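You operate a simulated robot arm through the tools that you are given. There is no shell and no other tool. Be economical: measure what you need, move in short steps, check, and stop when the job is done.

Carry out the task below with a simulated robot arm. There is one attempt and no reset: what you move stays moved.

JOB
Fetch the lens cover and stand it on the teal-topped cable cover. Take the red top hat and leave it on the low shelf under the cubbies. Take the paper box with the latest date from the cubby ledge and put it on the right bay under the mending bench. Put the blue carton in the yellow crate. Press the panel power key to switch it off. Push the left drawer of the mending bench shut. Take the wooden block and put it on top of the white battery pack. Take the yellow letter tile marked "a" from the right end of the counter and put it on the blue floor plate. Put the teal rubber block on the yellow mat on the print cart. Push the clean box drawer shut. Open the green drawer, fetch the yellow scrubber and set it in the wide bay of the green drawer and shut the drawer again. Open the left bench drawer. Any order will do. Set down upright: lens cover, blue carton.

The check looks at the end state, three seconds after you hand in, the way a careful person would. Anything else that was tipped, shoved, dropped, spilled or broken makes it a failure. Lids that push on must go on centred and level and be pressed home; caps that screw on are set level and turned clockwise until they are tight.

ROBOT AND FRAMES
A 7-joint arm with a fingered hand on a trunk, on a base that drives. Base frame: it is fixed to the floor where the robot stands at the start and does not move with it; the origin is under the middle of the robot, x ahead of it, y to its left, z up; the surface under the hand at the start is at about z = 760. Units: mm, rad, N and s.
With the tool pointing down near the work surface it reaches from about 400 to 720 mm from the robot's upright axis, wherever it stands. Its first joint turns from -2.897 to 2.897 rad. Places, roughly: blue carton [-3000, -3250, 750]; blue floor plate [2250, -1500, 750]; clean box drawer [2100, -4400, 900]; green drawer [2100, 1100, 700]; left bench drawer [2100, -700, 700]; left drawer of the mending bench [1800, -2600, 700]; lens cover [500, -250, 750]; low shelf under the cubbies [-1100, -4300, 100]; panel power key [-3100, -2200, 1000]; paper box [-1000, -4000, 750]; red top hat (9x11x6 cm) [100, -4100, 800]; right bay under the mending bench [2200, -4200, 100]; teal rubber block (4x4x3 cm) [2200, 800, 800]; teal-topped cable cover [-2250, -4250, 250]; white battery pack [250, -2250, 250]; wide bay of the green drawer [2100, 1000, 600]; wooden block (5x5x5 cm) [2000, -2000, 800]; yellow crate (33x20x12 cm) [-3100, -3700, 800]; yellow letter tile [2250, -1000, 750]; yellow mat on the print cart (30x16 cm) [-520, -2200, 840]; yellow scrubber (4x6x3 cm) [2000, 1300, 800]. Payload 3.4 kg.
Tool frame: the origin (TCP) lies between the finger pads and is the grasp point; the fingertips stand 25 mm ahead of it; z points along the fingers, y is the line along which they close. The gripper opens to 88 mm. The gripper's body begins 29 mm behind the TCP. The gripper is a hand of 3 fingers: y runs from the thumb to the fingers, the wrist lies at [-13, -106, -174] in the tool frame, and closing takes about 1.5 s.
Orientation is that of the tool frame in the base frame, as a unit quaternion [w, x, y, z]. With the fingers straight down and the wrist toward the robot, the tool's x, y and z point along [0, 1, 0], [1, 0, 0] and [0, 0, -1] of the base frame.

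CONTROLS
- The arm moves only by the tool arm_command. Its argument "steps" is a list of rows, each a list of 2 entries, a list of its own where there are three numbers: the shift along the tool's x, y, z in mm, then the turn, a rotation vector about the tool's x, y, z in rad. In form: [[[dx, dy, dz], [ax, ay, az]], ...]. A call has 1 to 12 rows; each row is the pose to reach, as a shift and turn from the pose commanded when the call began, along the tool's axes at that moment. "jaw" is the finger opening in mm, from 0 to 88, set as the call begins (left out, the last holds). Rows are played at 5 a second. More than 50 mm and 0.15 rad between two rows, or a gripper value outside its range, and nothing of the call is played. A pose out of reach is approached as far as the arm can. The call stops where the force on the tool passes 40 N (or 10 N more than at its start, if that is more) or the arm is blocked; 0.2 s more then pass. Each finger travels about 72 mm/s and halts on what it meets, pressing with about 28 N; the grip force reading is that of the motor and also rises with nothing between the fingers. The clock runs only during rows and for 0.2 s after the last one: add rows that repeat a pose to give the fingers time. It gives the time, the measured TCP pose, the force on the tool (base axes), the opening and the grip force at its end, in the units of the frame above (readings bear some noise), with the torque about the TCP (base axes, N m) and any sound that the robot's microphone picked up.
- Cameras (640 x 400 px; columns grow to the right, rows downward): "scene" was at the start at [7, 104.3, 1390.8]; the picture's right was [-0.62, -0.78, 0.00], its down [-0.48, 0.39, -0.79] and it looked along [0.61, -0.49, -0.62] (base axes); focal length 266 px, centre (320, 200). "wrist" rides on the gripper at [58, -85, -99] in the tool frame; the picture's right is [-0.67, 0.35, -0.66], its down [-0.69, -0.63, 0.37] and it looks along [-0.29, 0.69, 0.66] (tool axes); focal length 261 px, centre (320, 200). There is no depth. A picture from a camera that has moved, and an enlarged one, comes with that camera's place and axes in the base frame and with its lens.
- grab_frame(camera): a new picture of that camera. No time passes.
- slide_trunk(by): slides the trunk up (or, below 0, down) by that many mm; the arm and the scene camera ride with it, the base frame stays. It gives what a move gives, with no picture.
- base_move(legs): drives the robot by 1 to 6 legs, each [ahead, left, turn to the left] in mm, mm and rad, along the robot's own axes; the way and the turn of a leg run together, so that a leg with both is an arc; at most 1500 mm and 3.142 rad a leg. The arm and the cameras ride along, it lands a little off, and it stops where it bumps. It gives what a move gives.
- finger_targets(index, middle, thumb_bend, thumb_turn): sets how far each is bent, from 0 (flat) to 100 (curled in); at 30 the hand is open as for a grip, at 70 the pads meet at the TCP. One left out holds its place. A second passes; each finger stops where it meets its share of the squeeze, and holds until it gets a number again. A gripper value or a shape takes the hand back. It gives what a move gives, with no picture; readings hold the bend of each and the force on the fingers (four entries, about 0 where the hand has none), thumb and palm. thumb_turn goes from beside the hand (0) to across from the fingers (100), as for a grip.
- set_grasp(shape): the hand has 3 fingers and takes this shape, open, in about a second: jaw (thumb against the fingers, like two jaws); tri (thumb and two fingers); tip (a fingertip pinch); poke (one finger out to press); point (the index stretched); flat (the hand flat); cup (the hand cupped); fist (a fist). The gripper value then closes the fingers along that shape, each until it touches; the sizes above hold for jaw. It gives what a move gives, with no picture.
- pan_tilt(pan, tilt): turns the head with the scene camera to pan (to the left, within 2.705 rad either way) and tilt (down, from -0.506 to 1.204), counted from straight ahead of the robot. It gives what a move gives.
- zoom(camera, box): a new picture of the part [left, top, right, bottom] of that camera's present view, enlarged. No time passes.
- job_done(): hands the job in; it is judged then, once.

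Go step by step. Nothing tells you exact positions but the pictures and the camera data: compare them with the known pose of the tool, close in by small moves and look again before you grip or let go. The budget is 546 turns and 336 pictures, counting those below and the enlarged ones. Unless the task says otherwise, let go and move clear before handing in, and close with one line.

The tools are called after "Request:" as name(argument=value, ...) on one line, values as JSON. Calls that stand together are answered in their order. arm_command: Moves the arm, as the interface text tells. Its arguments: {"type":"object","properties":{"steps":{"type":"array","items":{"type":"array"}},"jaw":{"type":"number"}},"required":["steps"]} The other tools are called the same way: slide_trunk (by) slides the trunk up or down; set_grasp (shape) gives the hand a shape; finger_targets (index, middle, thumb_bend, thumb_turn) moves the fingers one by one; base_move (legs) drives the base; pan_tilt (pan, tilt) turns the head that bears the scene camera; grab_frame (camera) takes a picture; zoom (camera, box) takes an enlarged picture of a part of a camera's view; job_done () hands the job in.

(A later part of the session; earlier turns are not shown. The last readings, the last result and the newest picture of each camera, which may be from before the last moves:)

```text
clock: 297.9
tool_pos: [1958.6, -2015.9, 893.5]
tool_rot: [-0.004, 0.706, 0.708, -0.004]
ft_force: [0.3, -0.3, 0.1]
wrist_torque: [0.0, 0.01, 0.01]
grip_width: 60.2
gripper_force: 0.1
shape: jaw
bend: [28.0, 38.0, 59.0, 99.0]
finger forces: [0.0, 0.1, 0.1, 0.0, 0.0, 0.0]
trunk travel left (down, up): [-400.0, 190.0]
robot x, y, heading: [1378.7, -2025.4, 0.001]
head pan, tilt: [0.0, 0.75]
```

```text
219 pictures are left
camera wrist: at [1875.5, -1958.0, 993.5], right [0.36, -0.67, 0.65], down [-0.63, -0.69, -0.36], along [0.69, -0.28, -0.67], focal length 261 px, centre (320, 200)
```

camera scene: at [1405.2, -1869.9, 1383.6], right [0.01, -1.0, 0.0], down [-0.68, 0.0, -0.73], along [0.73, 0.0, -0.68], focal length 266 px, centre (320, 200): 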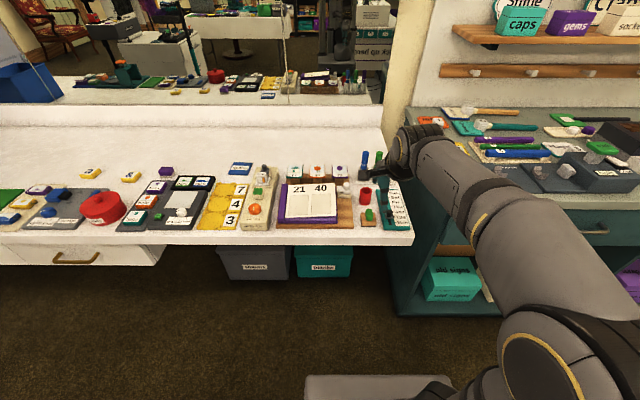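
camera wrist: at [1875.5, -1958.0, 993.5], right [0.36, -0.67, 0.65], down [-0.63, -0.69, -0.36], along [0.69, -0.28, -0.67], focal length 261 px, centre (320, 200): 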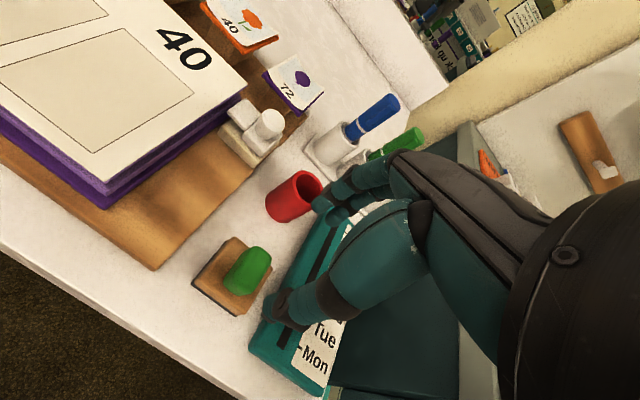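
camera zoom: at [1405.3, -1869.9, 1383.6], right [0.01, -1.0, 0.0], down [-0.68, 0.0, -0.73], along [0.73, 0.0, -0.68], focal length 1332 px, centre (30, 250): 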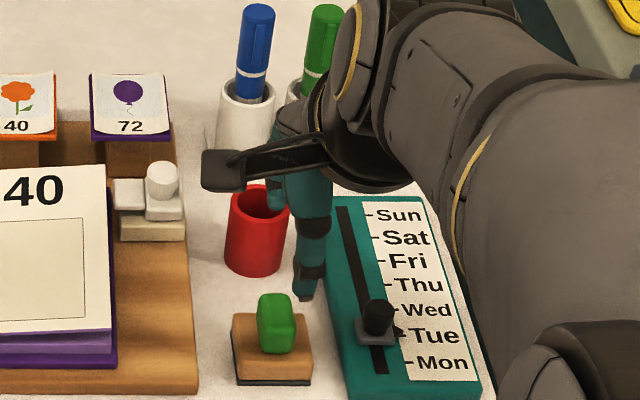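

Request:
arm_command(steps=[[[1, -6, 20], [0, 0, 0]], [[1, -9, 40], [0, 0, 0]], [[1, -9, 61], [0, 0, 0]], [[1, -9, 61], [0, 0, 0]]])

Request:
grab_frame(camera="wrist")

Request:
zoom(camera="scene", box=[330, 150, 426, 230])

```text
clock: 298.9
tool_pos: [1949.4, -2014.3, 833.2]
tool_rot: [-0.005, 0.706, 0.709, -0.004]
ft_force: [-0.9, -0.2, -0.5]
wrist_torque: [-0.01, 0.01, -0.01]
grip_width: 60.3
gripper_force: 0.1
shape: jaw
bend: [28.0, 38.0, 59.0, 99.0]
finger forces: [0.1, 0.0, 0.0, 0.0, 0.0, 0.0]
trunk travel left (down, up): [-400.0, 190.0]
robot x, y, heading: [1382.2, -2027.9, 0.006]
head pan, tilt: [0.0, 0.75]
```

```text
218 pictures are left
camera wrist: at [1865.4, -1957.4, 932.3], right [0.36, -0.67, 0.65], down [-0.63, -0.69, -0.36], along [0.69, -0.28, -0.67], focal length 261 px, centre (320, 200)
```

wrist: 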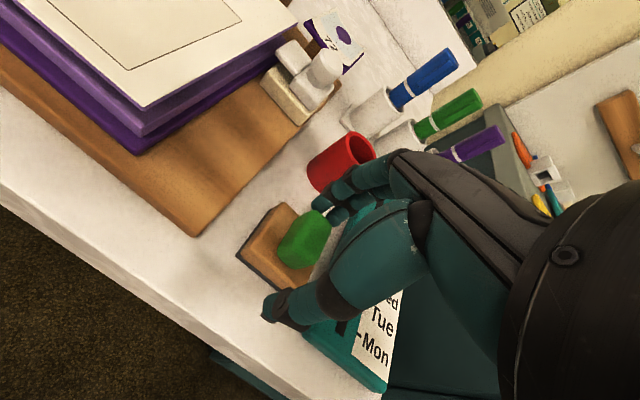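

```text
5.00 times, centred on (378, 190) of scene
camera zoom: at [1405.3, -1870.0, 1383.7], right [0.01, -1.0, 0.0], down [-0.68, 0.0, -0.73], along [0.73, 0.0, -0.68], focal length 1332 px, centre (30, 250)
```

zoom: 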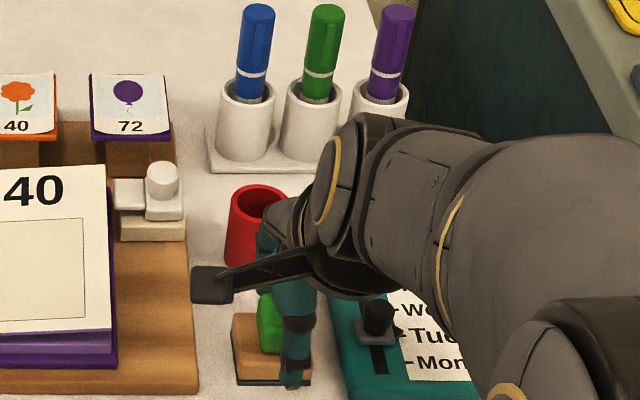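

Request:
arm_command(steps=[[[4, 0, 0], [0, 0, 0]], [[4, 0, 0], [0, 0, 0]], [[4, 0, 0], [0, 0, 0]], [[4, 0, 0], [0, 0, 0]], [[4, 0, 0], [0, 0, 0]], [[4, 0, 0], [0, 0, 0]]], jaw=0)

Request:
zoom(camera="wrist", box=[200, 150, 392, 330])

```text
clock: 300.3
tool_pos: [1948.3, -2011.6, 832.7]
tool_rot: [-0.006, 0.706, 0.708, -0.003]
ft_force: [0.4, -0.1, -0.8]
wrist_torque: [0.01, 0.01, -0.01]
grip_width: 28.2
gripper_force: 27.7
shape: jaw
bend: [74.0, 53.0, 74.0, 100.0]
finger forces: [16.2, 8.9, 0.0, 0.0, 25.2, 0.1]
trunk travel left (down, up): [-400.0, 190.0]
robot x, y, heading: [1384.9, -2025.4, 0.002]
head pan, tilt: [0.0, 0.75]
```

```text
2.22 times, centred on (296, 240) of wrist
camera zoom: at [1865.7, -1953.7, 932.6], right [0.36, -0.67, 0.65], down [-0.63, -0.69, -0.36], along [0.69, -0.28, -0.67], focal length 579 px, centre (373, 111)
```

zoom: 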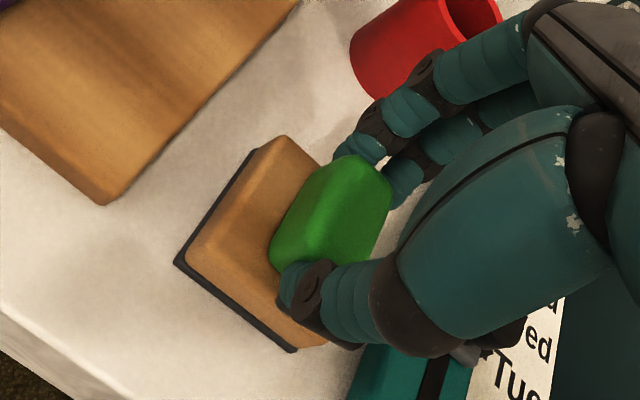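

Gripped on the knob. Lift.

Request:
arm_command(steps=[[[0, 0, -15], [0, 0, 0]], [[0, 0, -55], [0, 0, 0]], [[0, 0, -100], [0, 0, 0]], [[0, 0, -145], [0, 0, 0]], [[0, 0, -170], [0, 0, 0]], [[0, 0, -170], [0, 0, 0]]])

Request:
grab_frame(camera="wrist")

Request:
zoom(camera="scene", box=[330, 110, 426, 230])

```text
clock: 301.7
tool_pos: [1950.0, -2012.7, 1000.5]
tool_rot: [-0.005, 0.706, 0.709, -0.004]
ft_force: [0.1, 1.0, -0.9]
wrist_torque: [-0.02, 0.04, 0.01]
grip_width: 28.3
gripper_force: 27.7
shape: jaw
bend: [74.0, 53.0, 74.0, 100.0]
finger forces: [16.3, 8.7, 0.0, 0.0, 25.2, 0.0]
trunk travel left (down, up): [-400.0, 190.0]
robot x, y, heading: [1379.9, -2030.4, 0.005]
head pan, tilt: [0.0, 0.75]
```

```text
215 pictures are left
camera wrist: at [1867.7, -1954.2, 1102.9], right [0.36, -0.67, 0.65], down [-0.63, -0.69, -0.36], along [0.69, -0.28, -0.67], focal length 261 px, centre (320, 200)
```

wrist: 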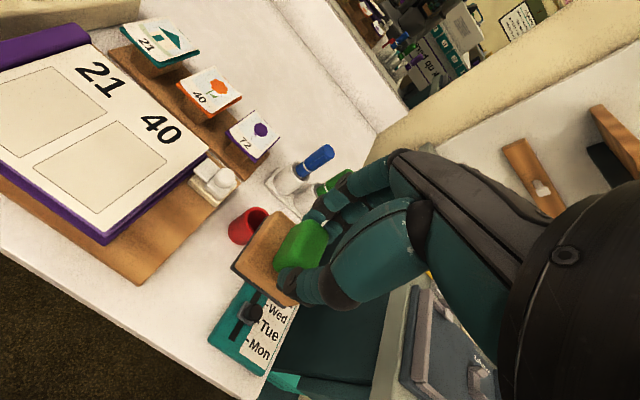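

```text
3.33 times, centred on (378, 170) of scene
camera zoom: at [1405.3, -1870.0, 1383.6], right [0.01, -1.0, 0.0], down [-0.68, 0.0, -0.73], along [0.73, 0.0, -0.68], focal length 888 px, centre (127, 300)
```

zoom: 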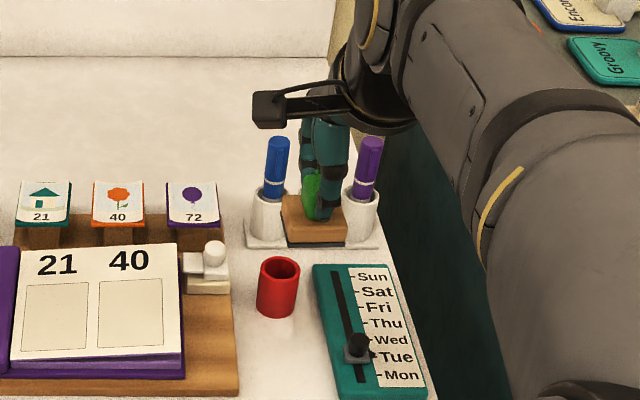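

Wooden block held level (bottom 52 mm below TCP). Retract and drive to the front of the print cart.

Request:
base_move(legs=[[-180, 0, 0]])

Request:
arm_command(steps=[[[0, -40, 0], [0, 0, 0]], [[0, -80, 0], [0, 0, 0]], [[0, -120, 0], [0, 0, 0]]])

Request:
base_move(legs=[[0, 520, 0], [-880, 0, 0], [0, 0, -1.571]])

Request:
slide_trunk(by=-300)

Request:
grab_frame(camera="scene")

```text
clock: 303.2
tool_pos: [1772.6, -2013.6, 1001.6]
tool_rot: [-0.004, 0.707, 0.707, -0.004]
ft_force: [-0.2, -0.2, -0.9]
wrist_torque: [0.01, 0.02, -0.01]
grip_width: 28.2
gripper_force: 27.8
shape: jaw
bend: [74.0, 53.0, 74.0, 100.0]
finger forces: [16.4, 8.8, 0.1, 0.0, 25.3, 0.0]
trunk travel left (down, up): [-400.0, 190.0]
robot x, y, heading: [1210.4, -2027.1, 0.005]
head pan, tilt: [0.0, 0.75]
```

```text
clock: 304.0
tool_pos: [1652.8, -2014.3, 1002.3]
tool_rot: [-0.005, 0.707, 0.707, -0.005]
ft_force: [-0.4, -0.3, -1.1]
wrist_torque: [0.02, 0.0, 0.02]
grip_width: 28.1
gripper_force: 27.7
shape: jaw
bend: [74.0, 53.0, 74.0, 100.0]
finger forces: [16.4, 8.8, 0.0, 0.0, 25.2, 0.0]
trunk travel left (down, up): [-400.0, 190.0]
robot x, y, heading: [1202.7, -2029.8, 0.008]
head pan, tilt: [0.0, 0.75]
```

```text
clock: 315.1
tool_pos: [340.2, -1956.5, 1001.5]
tool_rot: [-0.005, 1.0, 0.002, 0.001]
ft_force: [0.2, 0.2, -1.6]
wrist_torque: [-0.03, -0.03, 0.0]
grip_width: 27.9
gripper_force: 28.0
shape: jaw
bend: [74.0, 53.0, 74.0, 100.0]
finger forces: [16.2, 8.5, 0.0, 0.1, 24.8, 0.0]
trunk travel left (down, up): [-400.0, 190.0]
robot x, y, heading: [323.9, -1505.7, -1.565]
head pan, tilt: [0.0, 0.75]
```

```text
clock: 318.1
tool_pos: [339.3, -1956.9, 701.9]
tool_rot: [-0.006, 1.0, 0.002, 0.001]
ft_force: [0.8, -0.5, -1.9]
wrist_torque: [0.01, 0.02, -0.01]
grip_width: 28.0
gripper_force: 28.3
shape: jaw
bend: [74.0, 53.0, 74.0, 100.0]
finger forces: [16.3, 8.5, 0.0, 0.0, 24.8, 0.0]
trunk travel left (down, up): [-100.0, 490.0]
robot x, y, heading: [327.2, -1505.4, -1.565]
head pan, tilt: [0.0, 0.75]
```

```text
213 pictures are left
camera scene: at [482.0, -1530.4, 1083.7], right [-1.0, -0.01, 0.0], down [0.0, 0.68, -0.73], along [0.01, -0.73, -0.68], focal length 266 px, centre (320, 200)
```

scene: 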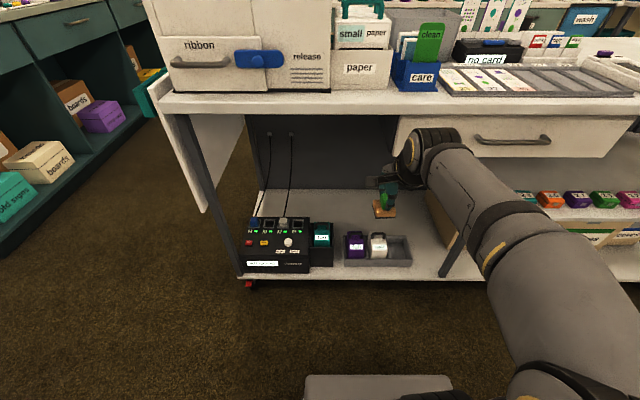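

Request:
zoom(camera="scene", box=[230, 180, 430, 290])

Request:
grab_frame(camera="wrist")

```text
3.20 times, centred on (330, 235) of scene
camera zoom: at [482.0, -1530.4, 1083.7], right [-1.0, -0.01, 0.0], down [0.0, 0.68, -0.73], along [0.01, -0.73, -0.68], focal length 852 px, centre (288, 88)
```

zoom: 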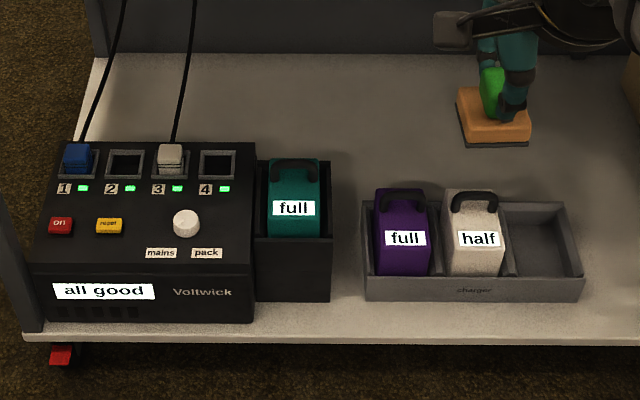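

```text
211 pictures are left
camera wrist: at [398.4, -1872.2, 802.5], right [-0.67, -0.36, 0.65], down [-0.69, 0.63, -0.36], along [-0.28, -0.69, -0.67], focal length 261 px, centre (320, 200)
```

wrist: 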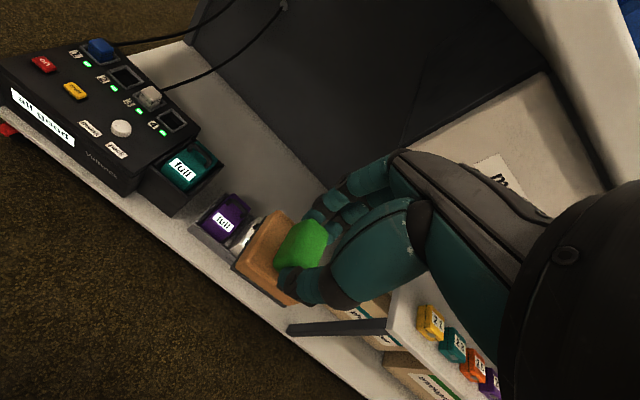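

The white pack ("half") sits in the charger tray near (243,-2213), label z≈178. I lower further, align and look closely at its top.

Request:
slide_trunk(by=-100)

Request:
base_move(legs=[[0, -95, -0.006]])

Request:
arm_command(steps=[[[0, 0, 45], [0, 0, 0]], [[0, 0, 90], [0, 0, 0]], [[0, 0, 135], [0, 0, 0]], [[0, 0, 180], [0, 0, 0]], [[0, 0, 225], [0, 0, 0]], [[0, 0, 225], [0, 0, 0]]])

Request:
base_move(legs=[[110, 0, 0]])

Request:
grab_frame(camera="wrist")

Request:
grab_frame(camera="scene")

```text
clock: 319.4
tool_pos: [340.1, -1956.7, 603.2]
tool_rot: [-0.006, 1.0, 0.002, 0.001]
ft_force: [-0.4, -0.2, -1.6]
wrist_torque: [0.01, -0.02, 0.01]
grip_width: 27.9
gripper_force: 28.2
shape: jaw
bend: [74.0, 53.0, 74.0, 100.0]
finger forces: [16.3, 8.6, 0.0, 0.0, 24.8, 0.1]
trunk travel left (down, up): [0.0, 590.0]
robot x, y, heading: [326.6, -1506.7, -1.562]
head pan, tilt: [0.0, 0.75]
```

```text
clock: 320.5
tool_pos: [241.4, -1958.0, 602.2]
tool_rot: [-0.006, 1.0, -0.001, 0.001]
ft_force: [-0.6, -1.5, -1.6]
wrist_torque: [-0.01, 0.01, -0.02]
grip_width: 28.1
gripper_force: 28.3
shape: jaw
bend: [74.0, 53.0, 74.0, 100.0]
finger forces: [16.3, 8.6, 0.0, 0.1, 25.0, 0.1]
trunk travel left (down, up): [0.0, 590.0]
robot x, y, heading: [231.0, -1507.7, -1.571]
head pan, tilt: [0.0, 0.75]
```

```text
clock: 321.9
tool_pos: [243.1, -1955.5, 375.7]
tool_rot: [-0.005, 1.0, -0.001, 0.001]
ft_force: [0.9, 0.4, -1.7]
wrist_torque: [0.0, -0.04, 0.04]
grip_width: 27.6
gripper_force: 28.1
shape: jaw
bend: [74.0, 53.0, 74.0, 100.0]
finger forces: [16.5, 8.6, 0.1, 0.0, 24.6, 0.0]
trunk travel left (down, up): [0.0, 590.0]
robot x, y, heading: [230.0, -1510.1, -1.568]
head pan, tilt: [0.0, 0.75]
```

```text
clock: 323.1
tool_pos: [244.0, -2065.1, 375.9]
tool_rot: [-0.006, 1.0, 0.0, 0.001]
ft_force: [-0.6, 0.4, -1.0]
wrist_torque: [-0.04, 0.0, 0.03]
grip_width: 27.3
gripper_force: 28.5
shape: jaw
bend: [74.0, 53.0, 74.0, 100.0]
finger forces: [16.6, 8.4, 0.0, 0.0, 24.5, 0.1]
trunk travel left (down, up): [0.0, 590.0]
robot x, y, heading: [225.7, -1618.4, -1.572]
head pan, tilt: [0.0, 0.75]
```

```text
210 pictures are left
camera wrist: at [301.9, -1981.1, 476.8], right [-0.67, -0.35, 0.65], down [-0.68, 0.64, -0.36], along [-0.29, -0.69, -0.67], focal length 261 px, centre (320, 200)
```

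wrist: 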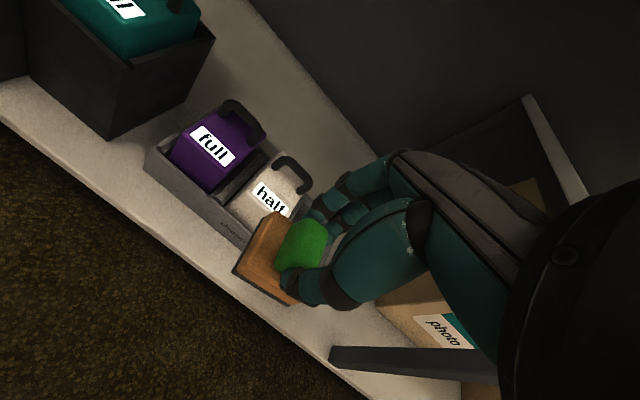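

```text
209 pictures are left
camera scene: at [387.0, -1641.8, 983.6], right [-1.0, 0.0, 0.0], down [0.0, 0.68, -0.73], along [0.0, -0.73, -0.68], focal length 266 px, centre (320, 200)
```

scene: 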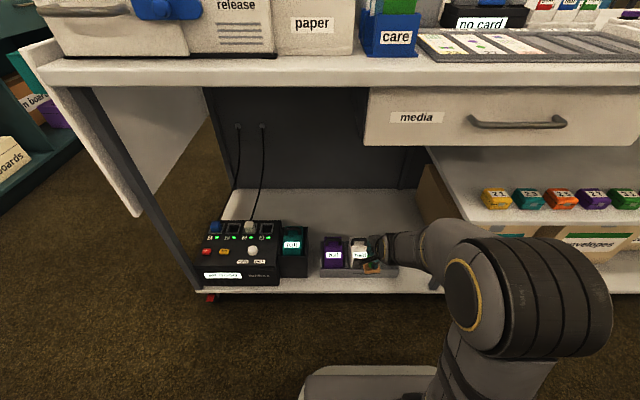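

Request:
zoom(camera="wrist", box=[140, 80, 340, 260])

Request:
zoom(camera="scene", box=[300, 220, 412, 290])

```text
2.22 times, centred on (240, 170) of wrist
camera zoom: at [301.9, -1981.1, 476.8], right [-0.67, -0.35, 0.65], down [-0.68, 0.64, -0.36], along [-0.29, -0.69, -0.67], focal length 579 px, centre (498, 267)
```

zoom: 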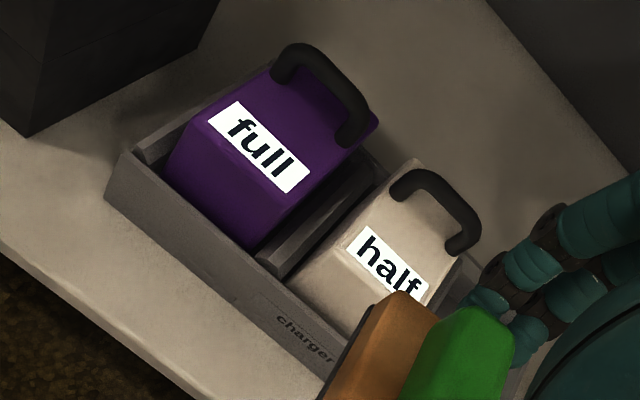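

```text
5.71 times, centred on (356, 255) of scene
camera zoom: at [387.0, -1641.8, 983.6], right [-1.0, 0.0, 0.0], down [0.0, 0.68, -0.73], along [0.0, -0.73, -0.68], focal length 1522 px, centre (114, -114)
```

zoom: 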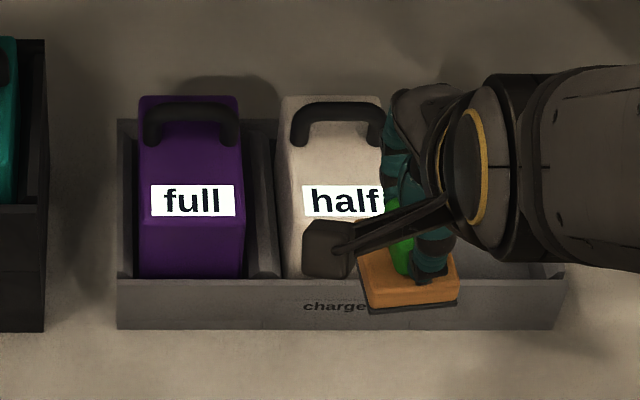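

The pack top has free flat space in front of its handle, centre ≈(251,-2205), top z≈205. I move the block above it and check.

Request:
base_move(legs=[[138, 0, 0]])

Request:
arm_command(steps=[[[7, 0, 30], [0, 0, 0]], [[7, 0, 60], [0, 0, 0]], [[7, 0, 60], [0, 0, 0]]])

Request:
zoom(camera="wrist", box=[140, 120, 400, 340])

Request:
zoom(camera="scene", box=[300, 190, 412, 260])

```text
clock: 324.4
tool_pos: [243.6, -2203.3, 375.4]
tool_rot: [-0.006, 1.0, -0.001, 0.001]
ft_force: [-0.6, 1.2, -0.5]
wrist_torque: [-0.01, 0.02, 0.05]
grip_width: 27.6
gripper_force: 28.3
shape: jaw
bend: [74.0, 53.0, 74.0, 100.0]
finger forces: [16.5, 8.5, 0.0, 0.0, 24.5, 0.0]
trunk travel left (down, up): [0.0, 590.0]
robot x, y, heading: [227.7, -1754.9, -1.57]
head pan, tilt: [0.0, 0.75]
```

```text
clock: 325.2
tool_pos: [250.5, -2201.2, 316.1]
tool_rot: [-0.006, 1.0, -0.001, 0.002]
ft_force: [-0.2, -0.7, -0.1]
wrist_torque: [0.0, -0.02, -0.03]
grip_width: 26.0
gripper_force: 28.0
shape: jaw
bend: [74.0, 57.0, 74.0, 100.0]
finger forces: [19.7, 6.8, 0.0, 0.1, 24.0, 0.0]
trunk travel left (down, up): [0.0, 590.0]
robot x, y, heading: [229.0, -1753.4, -1.568]
head pan, tilt: [0.0, 0.75]
```

```text
1.82 times, centred on (270, 230) of wrist
camera zoom: at [309.2, -2116.9, 417.0], right [-0.67, -0.36, 0.65], down [-0.68, 0.63, -0.36], along [-0.29, -0.69, -0.67], focal length 474 px, centre (411, 146)
```

zoom: 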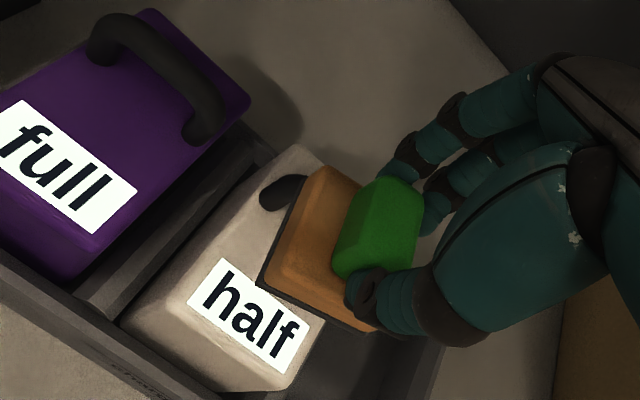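

```text
5.71 times, centred on (356, 225) of scene
camera zoom: at [387.1, -1779.4, 983.6], right [-1.0, 0.0, 0.0], down [0.0, 0.68, -0.73], along [0.0, -0.73, -0.68], focal length 1522 px, centre (114, 57)
```

zoom: 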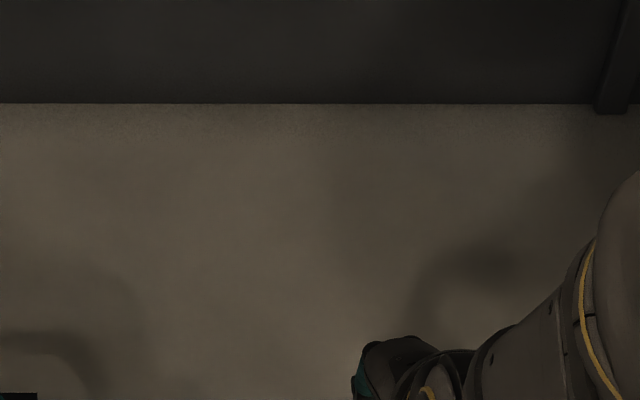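

Request:
zoom(camera="scene", box=[290, 235, 418, 325])

```text
4.44 times, centred on (354, 280) of scene
camera zoom: at [387.1, -1779.4, 983.6], right [-1.0, 0.0, 0.0], down [0.0, 0.68, -0.73], along [0.0, -0.73, -0.68], focal length 1184 px, centre (169, -156)
```

zoom: 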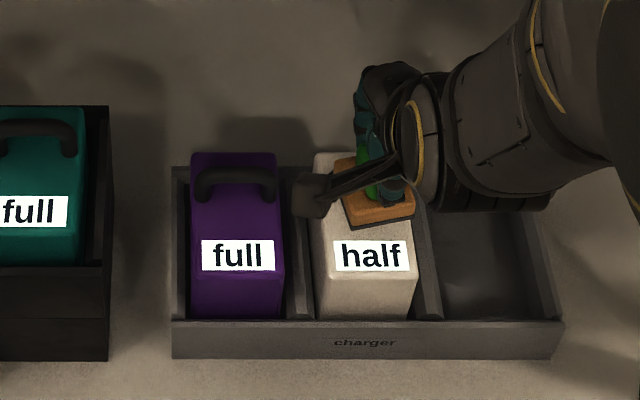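

Pack top z≈220, free zone centre (251,-2197); block centre now (246,-2203). Adjust and lower.

Request:
arm_command(steps=[[[3, -3, 15], [0, 0, 0]], [[5, -6, 30], [0, 0, 0]], [[5, -6, 30], [0, 0, 0]]])

Request:
zoom(camera="scene", box=[320, 245, 416, 315])

Request:
zoom(camera="wrist", box=[180, 160, 380, 340])

```text
clock: 326.0
tool_pos: [255.8, -2194.3, 287.1]
tool_rot: [-0.006, 1.0, 0.0, 0.001]
ft_force: [-0.2, -0.1, -2.0]
wrist_torque: [0.02, 0.02, -0.02]
grip_width: 26.0
gripper_force: 27.7
shape: jaw
bend: [74.0, 57.0, 74.0, 100.0]
finger forces: [19.6, 6.5, 0.1, 0.0, 23.8, 0.0]
trunk travel left (down, up): [0.0, 590.0]
robot x, y, heading: [229.9, -1754.7, -1.568]
head pan, tilt: [0.0, 0.75]
```

```text
5.71 times, centred on (368, 280) of scene
camera zoom: at [387.1, -1779.4, 983.6], right [-1.0, 0.0, 0.0], down [0.0, 0.68, -0.73], along [0.0, -0.73, -0.68], focal length 1522 px, centre (46, -257)
```

zoom: 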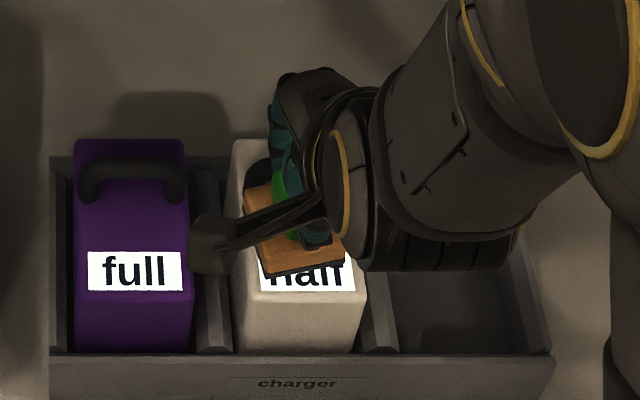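

```text
2.22 times, centred on (280, 250) of wrist
camera zoom: at [314.5, -2111.1, 386.7], right [-0.67, -0.35, 0.65], down [-0.68, 0.63, -0.36], along [-0.29, -0.69, -0.67], focal length 579 px, centre (409, 89)
```

zoom: 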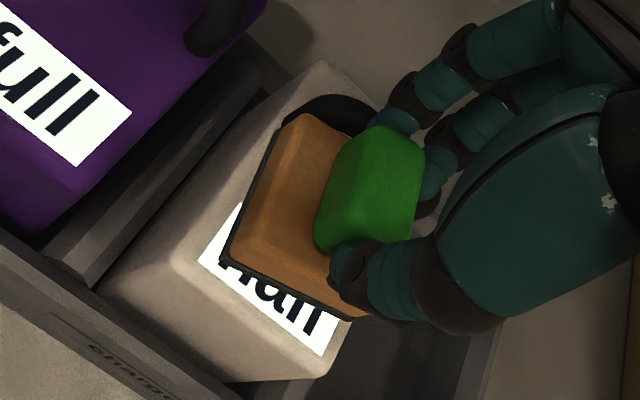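

Block is yawed ~0.2 rad; I turn it to align, and shift slightly.

Request:
arm_command(steps=[[[-2, -2, 0], [0, 0, 0.1]], [[-4, -4, 0], [0, 0, 0.21]], [[-4, -4, 6], [0, 0, 0.21]], [[-4, -4, 6], [0, 0, 0.21]]])

Request:
zoom(camera="scene", box=[320, 245, 416, 315])

Request:
zoom(camera="wrist", box=[180, 160, 380, 340])

```text
clock: 327.0
tool_pos: [251.7, -2190.8, 279.7]
tool_rot: [-0.006, 0.994, -0.106, 0.0]
ft_force: [-0.4, 0.8, -2.1]
wrist_torque: [0.04, -0.03, -0.01]
grip_width: 26.1
gripper_force: 27.6
shape: jaw
bend: [74.0, 57.0, 74.0, 100.0]
finger forces: [19.8, 6.5, 0.1, 0.0, 23.6, 0.0]
trunk travel left (down, up): [0.0, 590.0]
robot x, y, heading: [229.9, -1758.3, -1.571]
head pan, tilt: [0.0, 0.75]
```

```text
5.71 times, centred on (368, 280) of scene
camera zoom: at [387.1, -1779.4, 983.6], right [-1.0, 0.0, 0.0], down [0.0, 0.68, -0.73], along [0.0, -0.73, -0.68], focal length 1522 px, centre (46, -257)
```

zoom: 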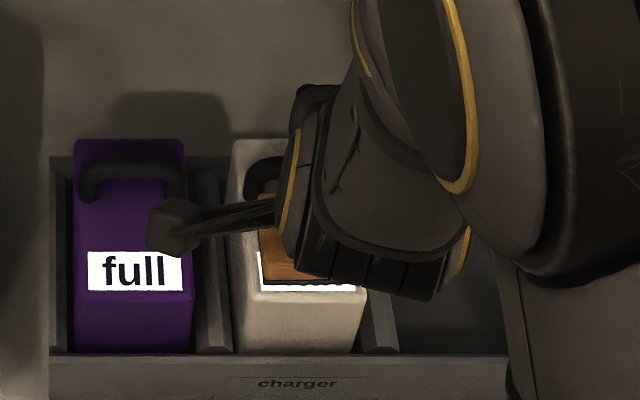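

```text
2.22 times, centred on (280, 250) of wrist
camera zoom: at [326.9, -2121.1, 380.7], right [-0.73, -0.21, 0.65], down [-0.54, 0.76, -0.36], along [-0.42, -0.61, -0.67], focal length 579 px, centre (409, 89)
```

zoom: 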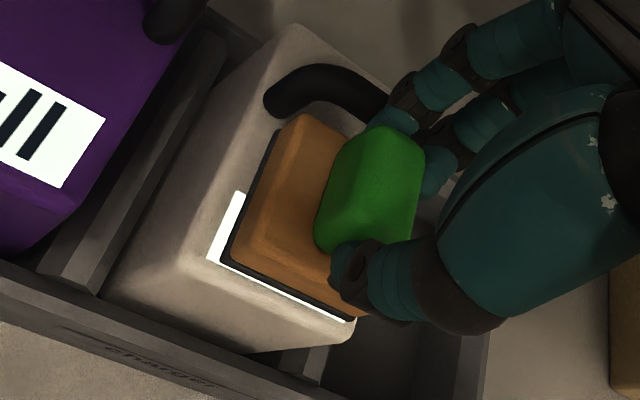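

Well aligned and clear of the handle. Lower to contact.

Request:
arm_command(steps=[[[0, 0, 2], [0, 0, 0]], [[0, 0, 4], [0, 0, 0]], [[0, 0, 6], [0, 0, 0]], [[0, 0, 8], [0, 0, 0]]])

```text
clock: 328.0
tool_pos: [253.0, -2192.2, 272.3]
tool_rot: [-0.005, 0.994, -0.106, 0.001]
ft_force: [-0.3, -0.9, -1.5]
wrist_torque: [0.02, 0.02, 0.02]
grip_width: 26.0
gripper_force: 28.2
shape: jaw
bend: [74.0, 57.0, 74.0, 100.0]
finger forces: [19.9, 6.5, 0.1, 0.0, 23.6, 0.0]
trunk travel left (down, up): [0.0, 590.0]
robot x, y, heading: [233.4, -1756.0, -1.573]
head pan, tilt: [0.0, 0.75]
```

Request:
arm_command(steps=[[[0, 0, 2], [0, 0, 0]], [[0, 0, 4], [0, 0, 0]], [[0, 0, 6], [0, 0, 0]], [[0, 0, 8], [0, 0, 0]]])

Request:
zoom(camera="wrist", box=[180, 160, 380, 340])

```text
clock: 329.0
tool_pos: [251.2, -2192.2, 266.2]
tool_rot: [-0.004, 0.994, -0.106, 0.001]
ft_force: [-2.4, 5.2, 22.9]
wrist_torque: [0.01, 0.02, -0.03]
grip_width: 27.0
gripper_force: 27.8
shape: jaw
bend: [74.0, 57.0, 74.0, 100.0]
finger forces: [20.5, 9.5, 0.0, 0.1, 29.5, 0.0]
trunk travel left (down, up): [0.0, 590.0]
robot x, y, heading: [226.8, -1755.3, -1.57]
head pan, tilt: [0.0, 0.75]
```

```text
2.22 times, centred on (280, 250) of wrist
camera zoom: at [326.7, -2121.6, 366.5], right [-0.73, -0.2, 0.65], down [-0.54, 0.76, -0.36], along [-0.42, -0.61, -0.67], focal length 579 px, centre (409, 89)
```

zoom: 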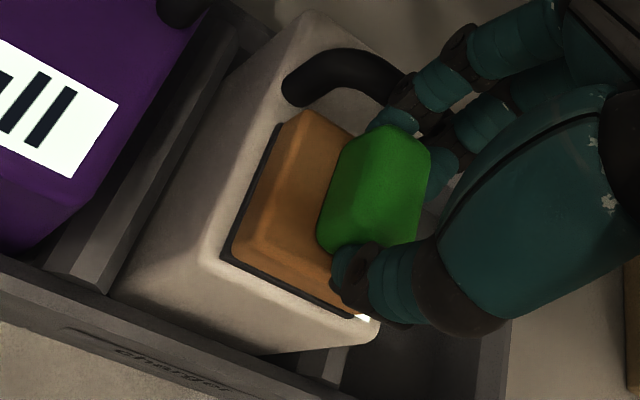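

Contact made. The handle is close behind the fingers, so I ease off and open the fingers only slightly.

Request:
arm_command(steps=[[[0, 0, -3], [0, 0, 0]], [[0, 0, -4], [0, 0, 0]]])

Request:
finger_targets(index=62, middle=50, thumb_bend=58)

Request:
zoom(camera="wrist", box=[180, 160, 380, 340])

```text
clock: 329.6
tool_pos: [252.6, -2191.5, 267.7]
tool_rot: [-0.007, 0.994, -0.106, 0.0]
ft_force: [-1.9, -1.2, 4.2]
wrist_torque: [-0.16, 0.01, -0.02]
grip_width: 27.0
gripper_force: 27.8
shape: jaw
bend: [74.0, 57.0, 74.0, 100.0]
finger forces: [21.1, 7.3, 0.0, 0.0, 23.9, 0.0]
trunk travel left (down, up): [0.0, 590.0]
robot x, y, heading: [229.6, -1758.3, -1.571]
head pan, tilt: [0.0, 0.75]
```

```text
clock: 330.6
tool_pos: [251.1, -2191.5, 268.2]
tool_rot: [-0.007, 0.994, -0.105, 0.0]
ft_force: [1.4, -1.9, 3.6]
wrist_torque: [-0.07, -0.02, 0.0]
grip_width: 28.1
gripper_force: 2.8
shape: fingers
bend: [57.0, 50.0, 55.0, 100.0]
finger forces: [3.5, 0.3, 0.1, 0.0, 1.6, 0.1]
trunk travel left (down, up): [0.0, 590.0]
robot x, y, heading: [231.0, -1757.8, -1.568]
head pan, tilt: [0.0, 0.75]
```

```text
2.22 times, centred on (280, 250) of wrist
camera zoom: at [326.8, -2121.5, 368.8], right [-0.73, -0.21, 0.65], down [-0.54, 0.76, -0.36], along [-0.42, -0.61, -0.67], focal length 579 px, centre (409, 89)
```

zoom: 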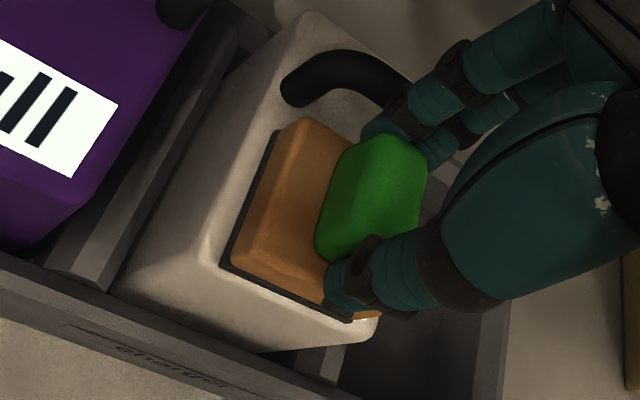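

Request:
finger_targets(index=52, middle=46, thumb_bend=46)

Request:
zoom(camera="wrist", box=[180, 160, 380, 340])

```text
clock: 331.6
tool_pos: [251.4, -2191.9, 268.1]
tool_rot: [-0.006, 0.994, -0.105, 0.0]
ft_force: [-0.3, 3.6, 0.8]
wrist_torque: [0.02, -0.02, -0.05]
grip_width: 43.2
gripper_force: 1.8
shape: fingers
bend: [52.0, 49.0, 46.0, 100.0]
finger forces: [0.0, 2.9, 0.0, 0.1, 0.0, 0.0]
trunk travel left (down, up): [0.0, 590.0]
robot x, y, heading: [232.0, -1752.9, -1.572]
head pan, tilt: [0.0, 0.75]
```

```text
2.22 times, centred on (280, 250) of wrist
camera zoom: at [326.7, -2121.4, 368.7], right [-0.73, -0.21, 0.65], down [-0.54, 0.76, -0.36], along [-0.42, -0.61, -0.67], focal length 579 px, centre (409, 89)
```

zoom: 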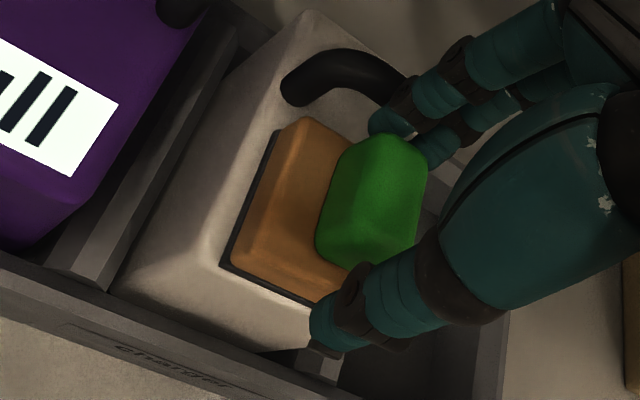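

Request:
finger_targets(middle=53)

Request:
arm_command(steps=[[[0, 0, -5], [0, 0, 0]], [[0, 0, -15], [0, 0, 0]], [[0, 0, -30], [0, 0, 0]], [[0, 0, -60], [0, 0, 0]], [[0, 0, -60], [0, 0, 0]]])

Request:
zoom(camera="wrist", box=[150, 160, 390, 340])

```text
clock: 332.6
tool_pos: [252.2, -2192.2, 267.8]
tool_rot: [-0.006, 0.994, -0.106, 0.001]
ft_force: [1.3, -0.8, 0.5]
wrist_torque: [-0.04, 0.02, 0.03]
grip_width: 43.1
gripper_force: 0.0
shape: fingers
bend: [52.0, 53.0, 46.0, 100.0]
finger forces: [0.0, 0.0, 0.0, 0.0, 0.0, 0.0]
trunk travel left (down, up): [0.0, 590.0]
robot x, y, heading: [229.5, -1760.3, -1.572]
head pan, tilt: [0.0, 0.75]
```

```text
clock: 333.8
tool_pos: [251.4, -2190.9, 327.9]
tool_rot: [-0.006, 0.994, -0.105, 0.0]
ft_force: [-0.1, -0.2, 0.9]
wrist_torque: [0.03, 0.0, -0.01]
grip_width: 43.3
gripper_force: 0.2
shape: fingers
bend: [52.0, 53.0, 46.0, 100.0]
finger forces: [0.0, 0.0, 0.0, 0.0, 0.0, 0.0]
trunk travel left (down, up): [0.0, 590.0]
robot x, y, heading: [231.2, -1754.7, -1.569]
head pan, tilt: [0.0, 0.75]
```

```text
2.22 times, centred on (270, 250) of wrist
camera zoom: at [326.7, -2121.5, 429.0], right [-0.73, -0.21, 0.65], down [-0.54, 0.76, -0.36], along [-0.42, -0.61, -0.67], focal length 579 px, centre (431, 89)
```

zoom: 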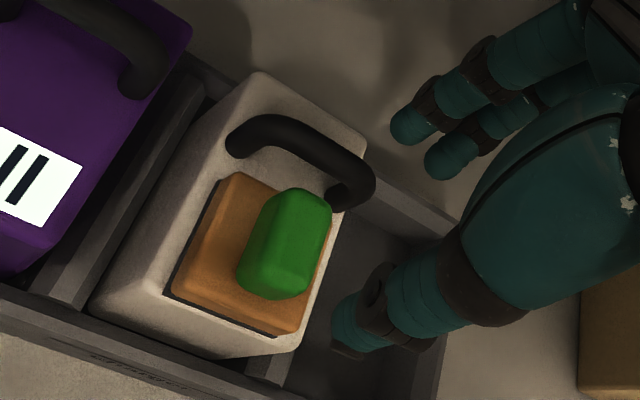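

The block rests on the white battery pack. Back out, raise, restore the hand, and head for the letter tile.

Request:
base_move(legs=[[-250, 0, 0]])

Request:
slide_trunk(by=400)

Request:
set_grasp(shape="jaw")

Request:
arm_command(steps=[[[0, 0, -45], [0, 0, -0.07]], [[0, 0, -90], [0, 0, -0.14]], [[0, 0, -135], [0, 0, -0.21]], [[0, 0, -180], [0, 0, -0.21]], [[0, 0, -225], [0, 0, -0.21]], [[0, 0, -270], [0, 0, -0.21]]])

Request:
base_move(legs=[[200, 0, 0], [-200, 0, 1.571], [1000, 0, 0]])

```text
clock: 335.6
tool_pos: [253.1, -1940.3, 328.4]
tool_rot: [-0.006, 0.995, -0.104, -0.001]
ft_force: [0.5, 0.5, -0.5]
wrist_torque: [0.04, 0.01, -0.03]
grip_width: 42.9
gripper_force: 0.2
shape: fingers
bend: [52.0, 53.0, 46.0, 100.0]
finger forces: [0.1, 0.1, 0.0, 0.0, 0.0, 0.0]
trunk travel left (down, up): [0.0, 590.0]
robot x, y, heading: [229.0, -1503.8, -1.574]
head pan, tilt: [0.0, 0.75]
```

```text
clock: 339.5
tool_pos: [252.5, -1939.9, 728.3]
tool_rot: [-0.006, 0.994, -0.105, 0.0]
ft_force: [-0.2, -0.4, -0.4]
wrist_torque: [-0.01, -0.03, 0.01]
grip_width: 43.4
gripper_force: 0.1
shape: fingers
bend: [52.0, 53.0, 46.0, 100.0]
finger forces: [0.0, 0.0, 0.0, 0.1, 0.1, 0.1]
trunk travel left (down, up): [-400.0, 190.0]
robot x, y, heading: [228.7, -1507.9, -1.565]
head pan, tilt: [0.0, 0.75]
```

```text
clock: 340.4
tool_pos: [252.4, -1940.1, 729.0]
tool_rot: [-0.006, 0.995, -0.104, 0.0]
ft_force: [-0.8, 0.3, 0.0]
wrist_torque: [-0.02, -0.01, -0.01]
grip_width: 87.5
gripper_force: 0.2
shape: jaw
bend: [30.0, 30.0, 30.0, 98.0]
finger forces: [0.0, 0.0, 0.0, 0.1, 0.0, 0.0]
trunk travel left (down, up): [-400.0, 190.0]
robot x, y, heading: [224.7, -1502.7, -1.566]
head pan, tilt: [0.0, 0.75]
```

```text
clock: 341.8
tool_pos: [251.9, -1943.1, 998.7]
tool_rot: [-0.006, 1.0, 0.0, 0.001]
ft_force: [-0.3, 0.9, -0.8]
wrist_torque: [-0.01, -0.01, -0.03]
grip_width: 87.7
gripper_force: 0.0
shape: jaw
bend: [30.0, 30.0, 30.0, 98.0]
finger forces: [0.0, 0.1, 0.0, 0.1, 0.0, 0.0]
trunk travel left (down, up): [-400.0, 190.0]
robot x, y, heading: [227.7, -1504.5, -1.566]
head pan, tilt: [0.0, 0.75]
```

```text
clock: 343.5
tool_pos: [250.4, -2133.0, 999.9]
tool_rot: [-0.006, 1.0, 0.001, 0.0]
ft_force: [0.8, 27.9, 17.5]
wrist_torque: [0.08, 0.15, -0.06]
grip_width: 54.0
gripper_force: 0.0
shape: jaw
bend: [56.0, 47.0, 30.0, 98.0]
finger forces: [14.2, 21.5, 0.1, 0.1, 0.0, 0.1]
trunk travel left (down, up): [-400.0, 190.0]
robot x, y, heading: [230.0, -1699.7, -1.561]
head pan, tilt: [0.0, 0.75]
stopped in leg 1: the force on the tool passed its limit at 47 N (the readings are from after the stop); the commanded pose is now the measured one
```

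I mistakenly drove forward and touched something on the cart. I look before moving.

Request:
grab_frame(camera="scene")

Request:
grab_frame(camera="wrist")

```text
195 pictures are left
camera scene: at [387.5, -1718.0, 1383.8], right [-1.0, 0.0, 0.0], down [0.0, 0.68, -0.73], along [0.0, -0.73, -0.68], focal length 266 px, centre (320, 200)
```

scene: 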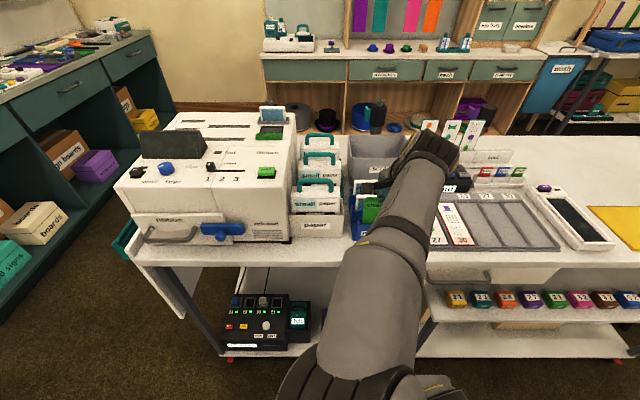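

```text
194 pictures are left
camera wrist: at [310.1, -2049.6, 1100.6], right [-0.67, -0.36, 0.65], down [-0.69, 0.63, -0.36], along [-0.28, -0.69, -0.67], focal length 261 px, centre (320, 200)
```

wrist: 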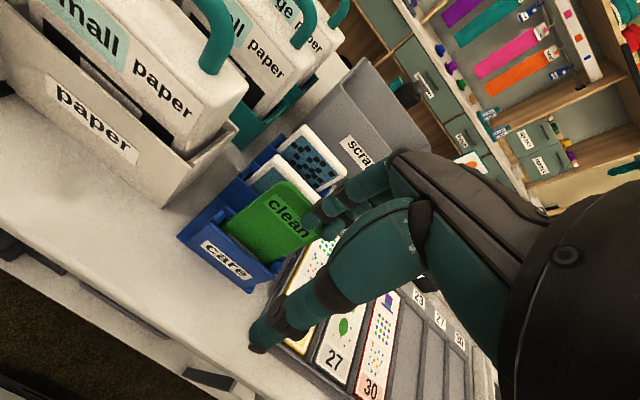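

The fingers pressed on the green "clean" card in the blue holder. I back off straight and compare with the earlier views.

Request:
base_move(legs=[[-200, 0, 0]])

Request:
zoom(camera="scene", box=[260, 80, 520, 240])

```text
clock: 345.1
tool_pos: [252.1, -1938.1, 997.0]
tool_rot: [-0.008, 1.0, 0.001, 0.0]
ft_force: [0.6, 0.3, 0.2]
wrist_torque: [0.04, 0.01, -0.01]
grip_width: 88.0
gripper_force: 0.0
shape: jaw
bend: [30.0, 30.0, 30.0, 98.0]
finger forces: [0.0, 0.1, 0.0, 0.0, 0.0, 0.0]
trunk travel left (down, up): [-400.0, 190.0]
robot x, y, heading: [228.4, -1502.3, -1.563]
head pan, tilt: [0.0, 0.75]
```

```text
2.46 times, centred on (390, 160) of scene
camera zoom: at [386.7, -1523.6, 1383.7], right [-1.0, 0.0, 0.0], down [0.0, 0.68, -0.73], along [0.0, -0.73, -0.68], focal length 656 px, centre (148, 298)
```

zoom: 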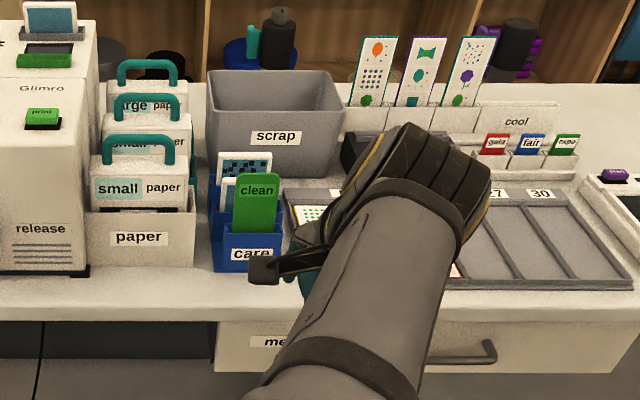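

Request:
zoom(camera="scene", box=[330, 130, 400, 200])

```text
5.71 times, centred on (365, 165) of scene
camera zoom: at [386.7, -1523.6, 1383.7], right [-1.0, 0.0, 0.0], down [0.0, 0.68, -0.73], along [0.0, -0.73, -0.68], focal length 1522 px, centre (63, 400)
```

zoom: 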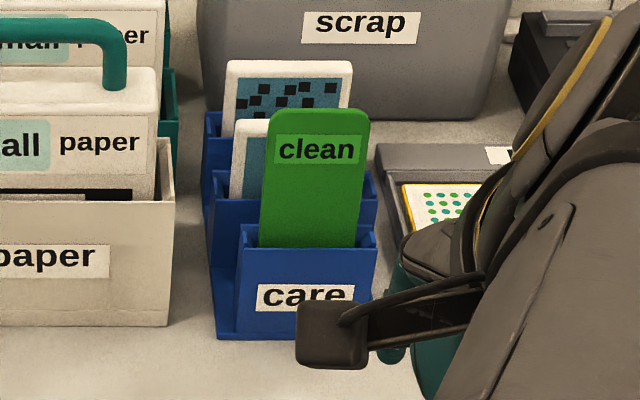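

The card stands as before. Now turn to the mirror counter.

Request:
base_move(legs=[[0, 0, 1.571], [1050, 0, 0], [0, 200, 0]])

Request:
pan_tilt(pan=0.15, tilt=0.65)

Request:
grab_frame(camera="scene")

```text
clock: 355.5
tool_pos: [1707.3, -1282.9, 998.3]
tool_rot: [-0.006, 0.71, 0.704, -0.006]
ft_force: [-0.3, 0.4, -0.5]
wrist_torque: [0.0, -0.01, 0.01]
grip_width: 87.8
gripper_force: 0.0
shape: jaw
bend: [30.0, 30.0, 30.0, 98.0]
finger forces: [0.0, 0.1, 0.0, 0.1, 0.0, 0.0]
trunk travel left (down, up): [-400.0, 190.0]
robot x, y, heading: [1268.7, -1299.6, -0.002]
head pan, tilt: [0.0, 0.75]
```

```text
clock: 356.2
tool_pos: [1707.0, -1281.6, 997.2]
tool_rot: [-0.005, 0.709, 0.705, -0.005]
ft_force: [-0.2, -0.7, -0.4]
wrist_torque: [0.01, -0.02, -0.02]
grip_width: 87.7
gripper_force: 0.0
shape: jaw
bend: [30.0, 30.0, 30.0, 98.0]
finger forces: [0.1, 0.0, 0.0, 0.0, 0.0, 0.0]
trunk travel left (down, up): [-400.0, 190.0]
robot x, y, heading: [1270.2, -1300.4, -0.003]
head pan, tilt: [0.15, 0.649]
```

```text
191 pictures are left
camera scene: at [1296.8, -1129.6, 1392.2], right [0.14, -0.99, 0.0], down [-0.6, -0.09, -0.8], along [0.79, 0.11, -0.6], focal length 266 px, centre (320, 200)
```

scene: 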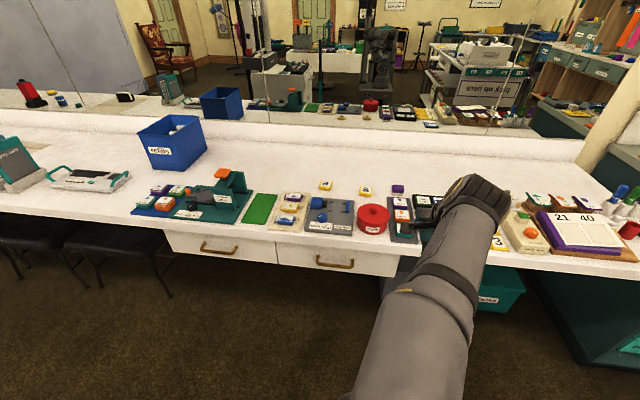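

Request:
zoom(camera="scene", box=[270, 160, 430, 260])

```text
4.00 times, centred on (350, 210) of scene
camera zoom: at [1296.8, -1129.6, 1392.2], right [0.14, -0.99, 0.0], down [-0.6, -0.09, -0.8], along [0.79, 0.11, -0.6], focal length 1065 px, centre (200, 160)
```

zoom: 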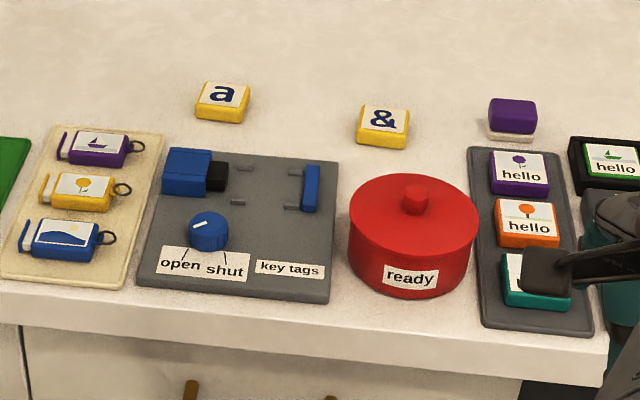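

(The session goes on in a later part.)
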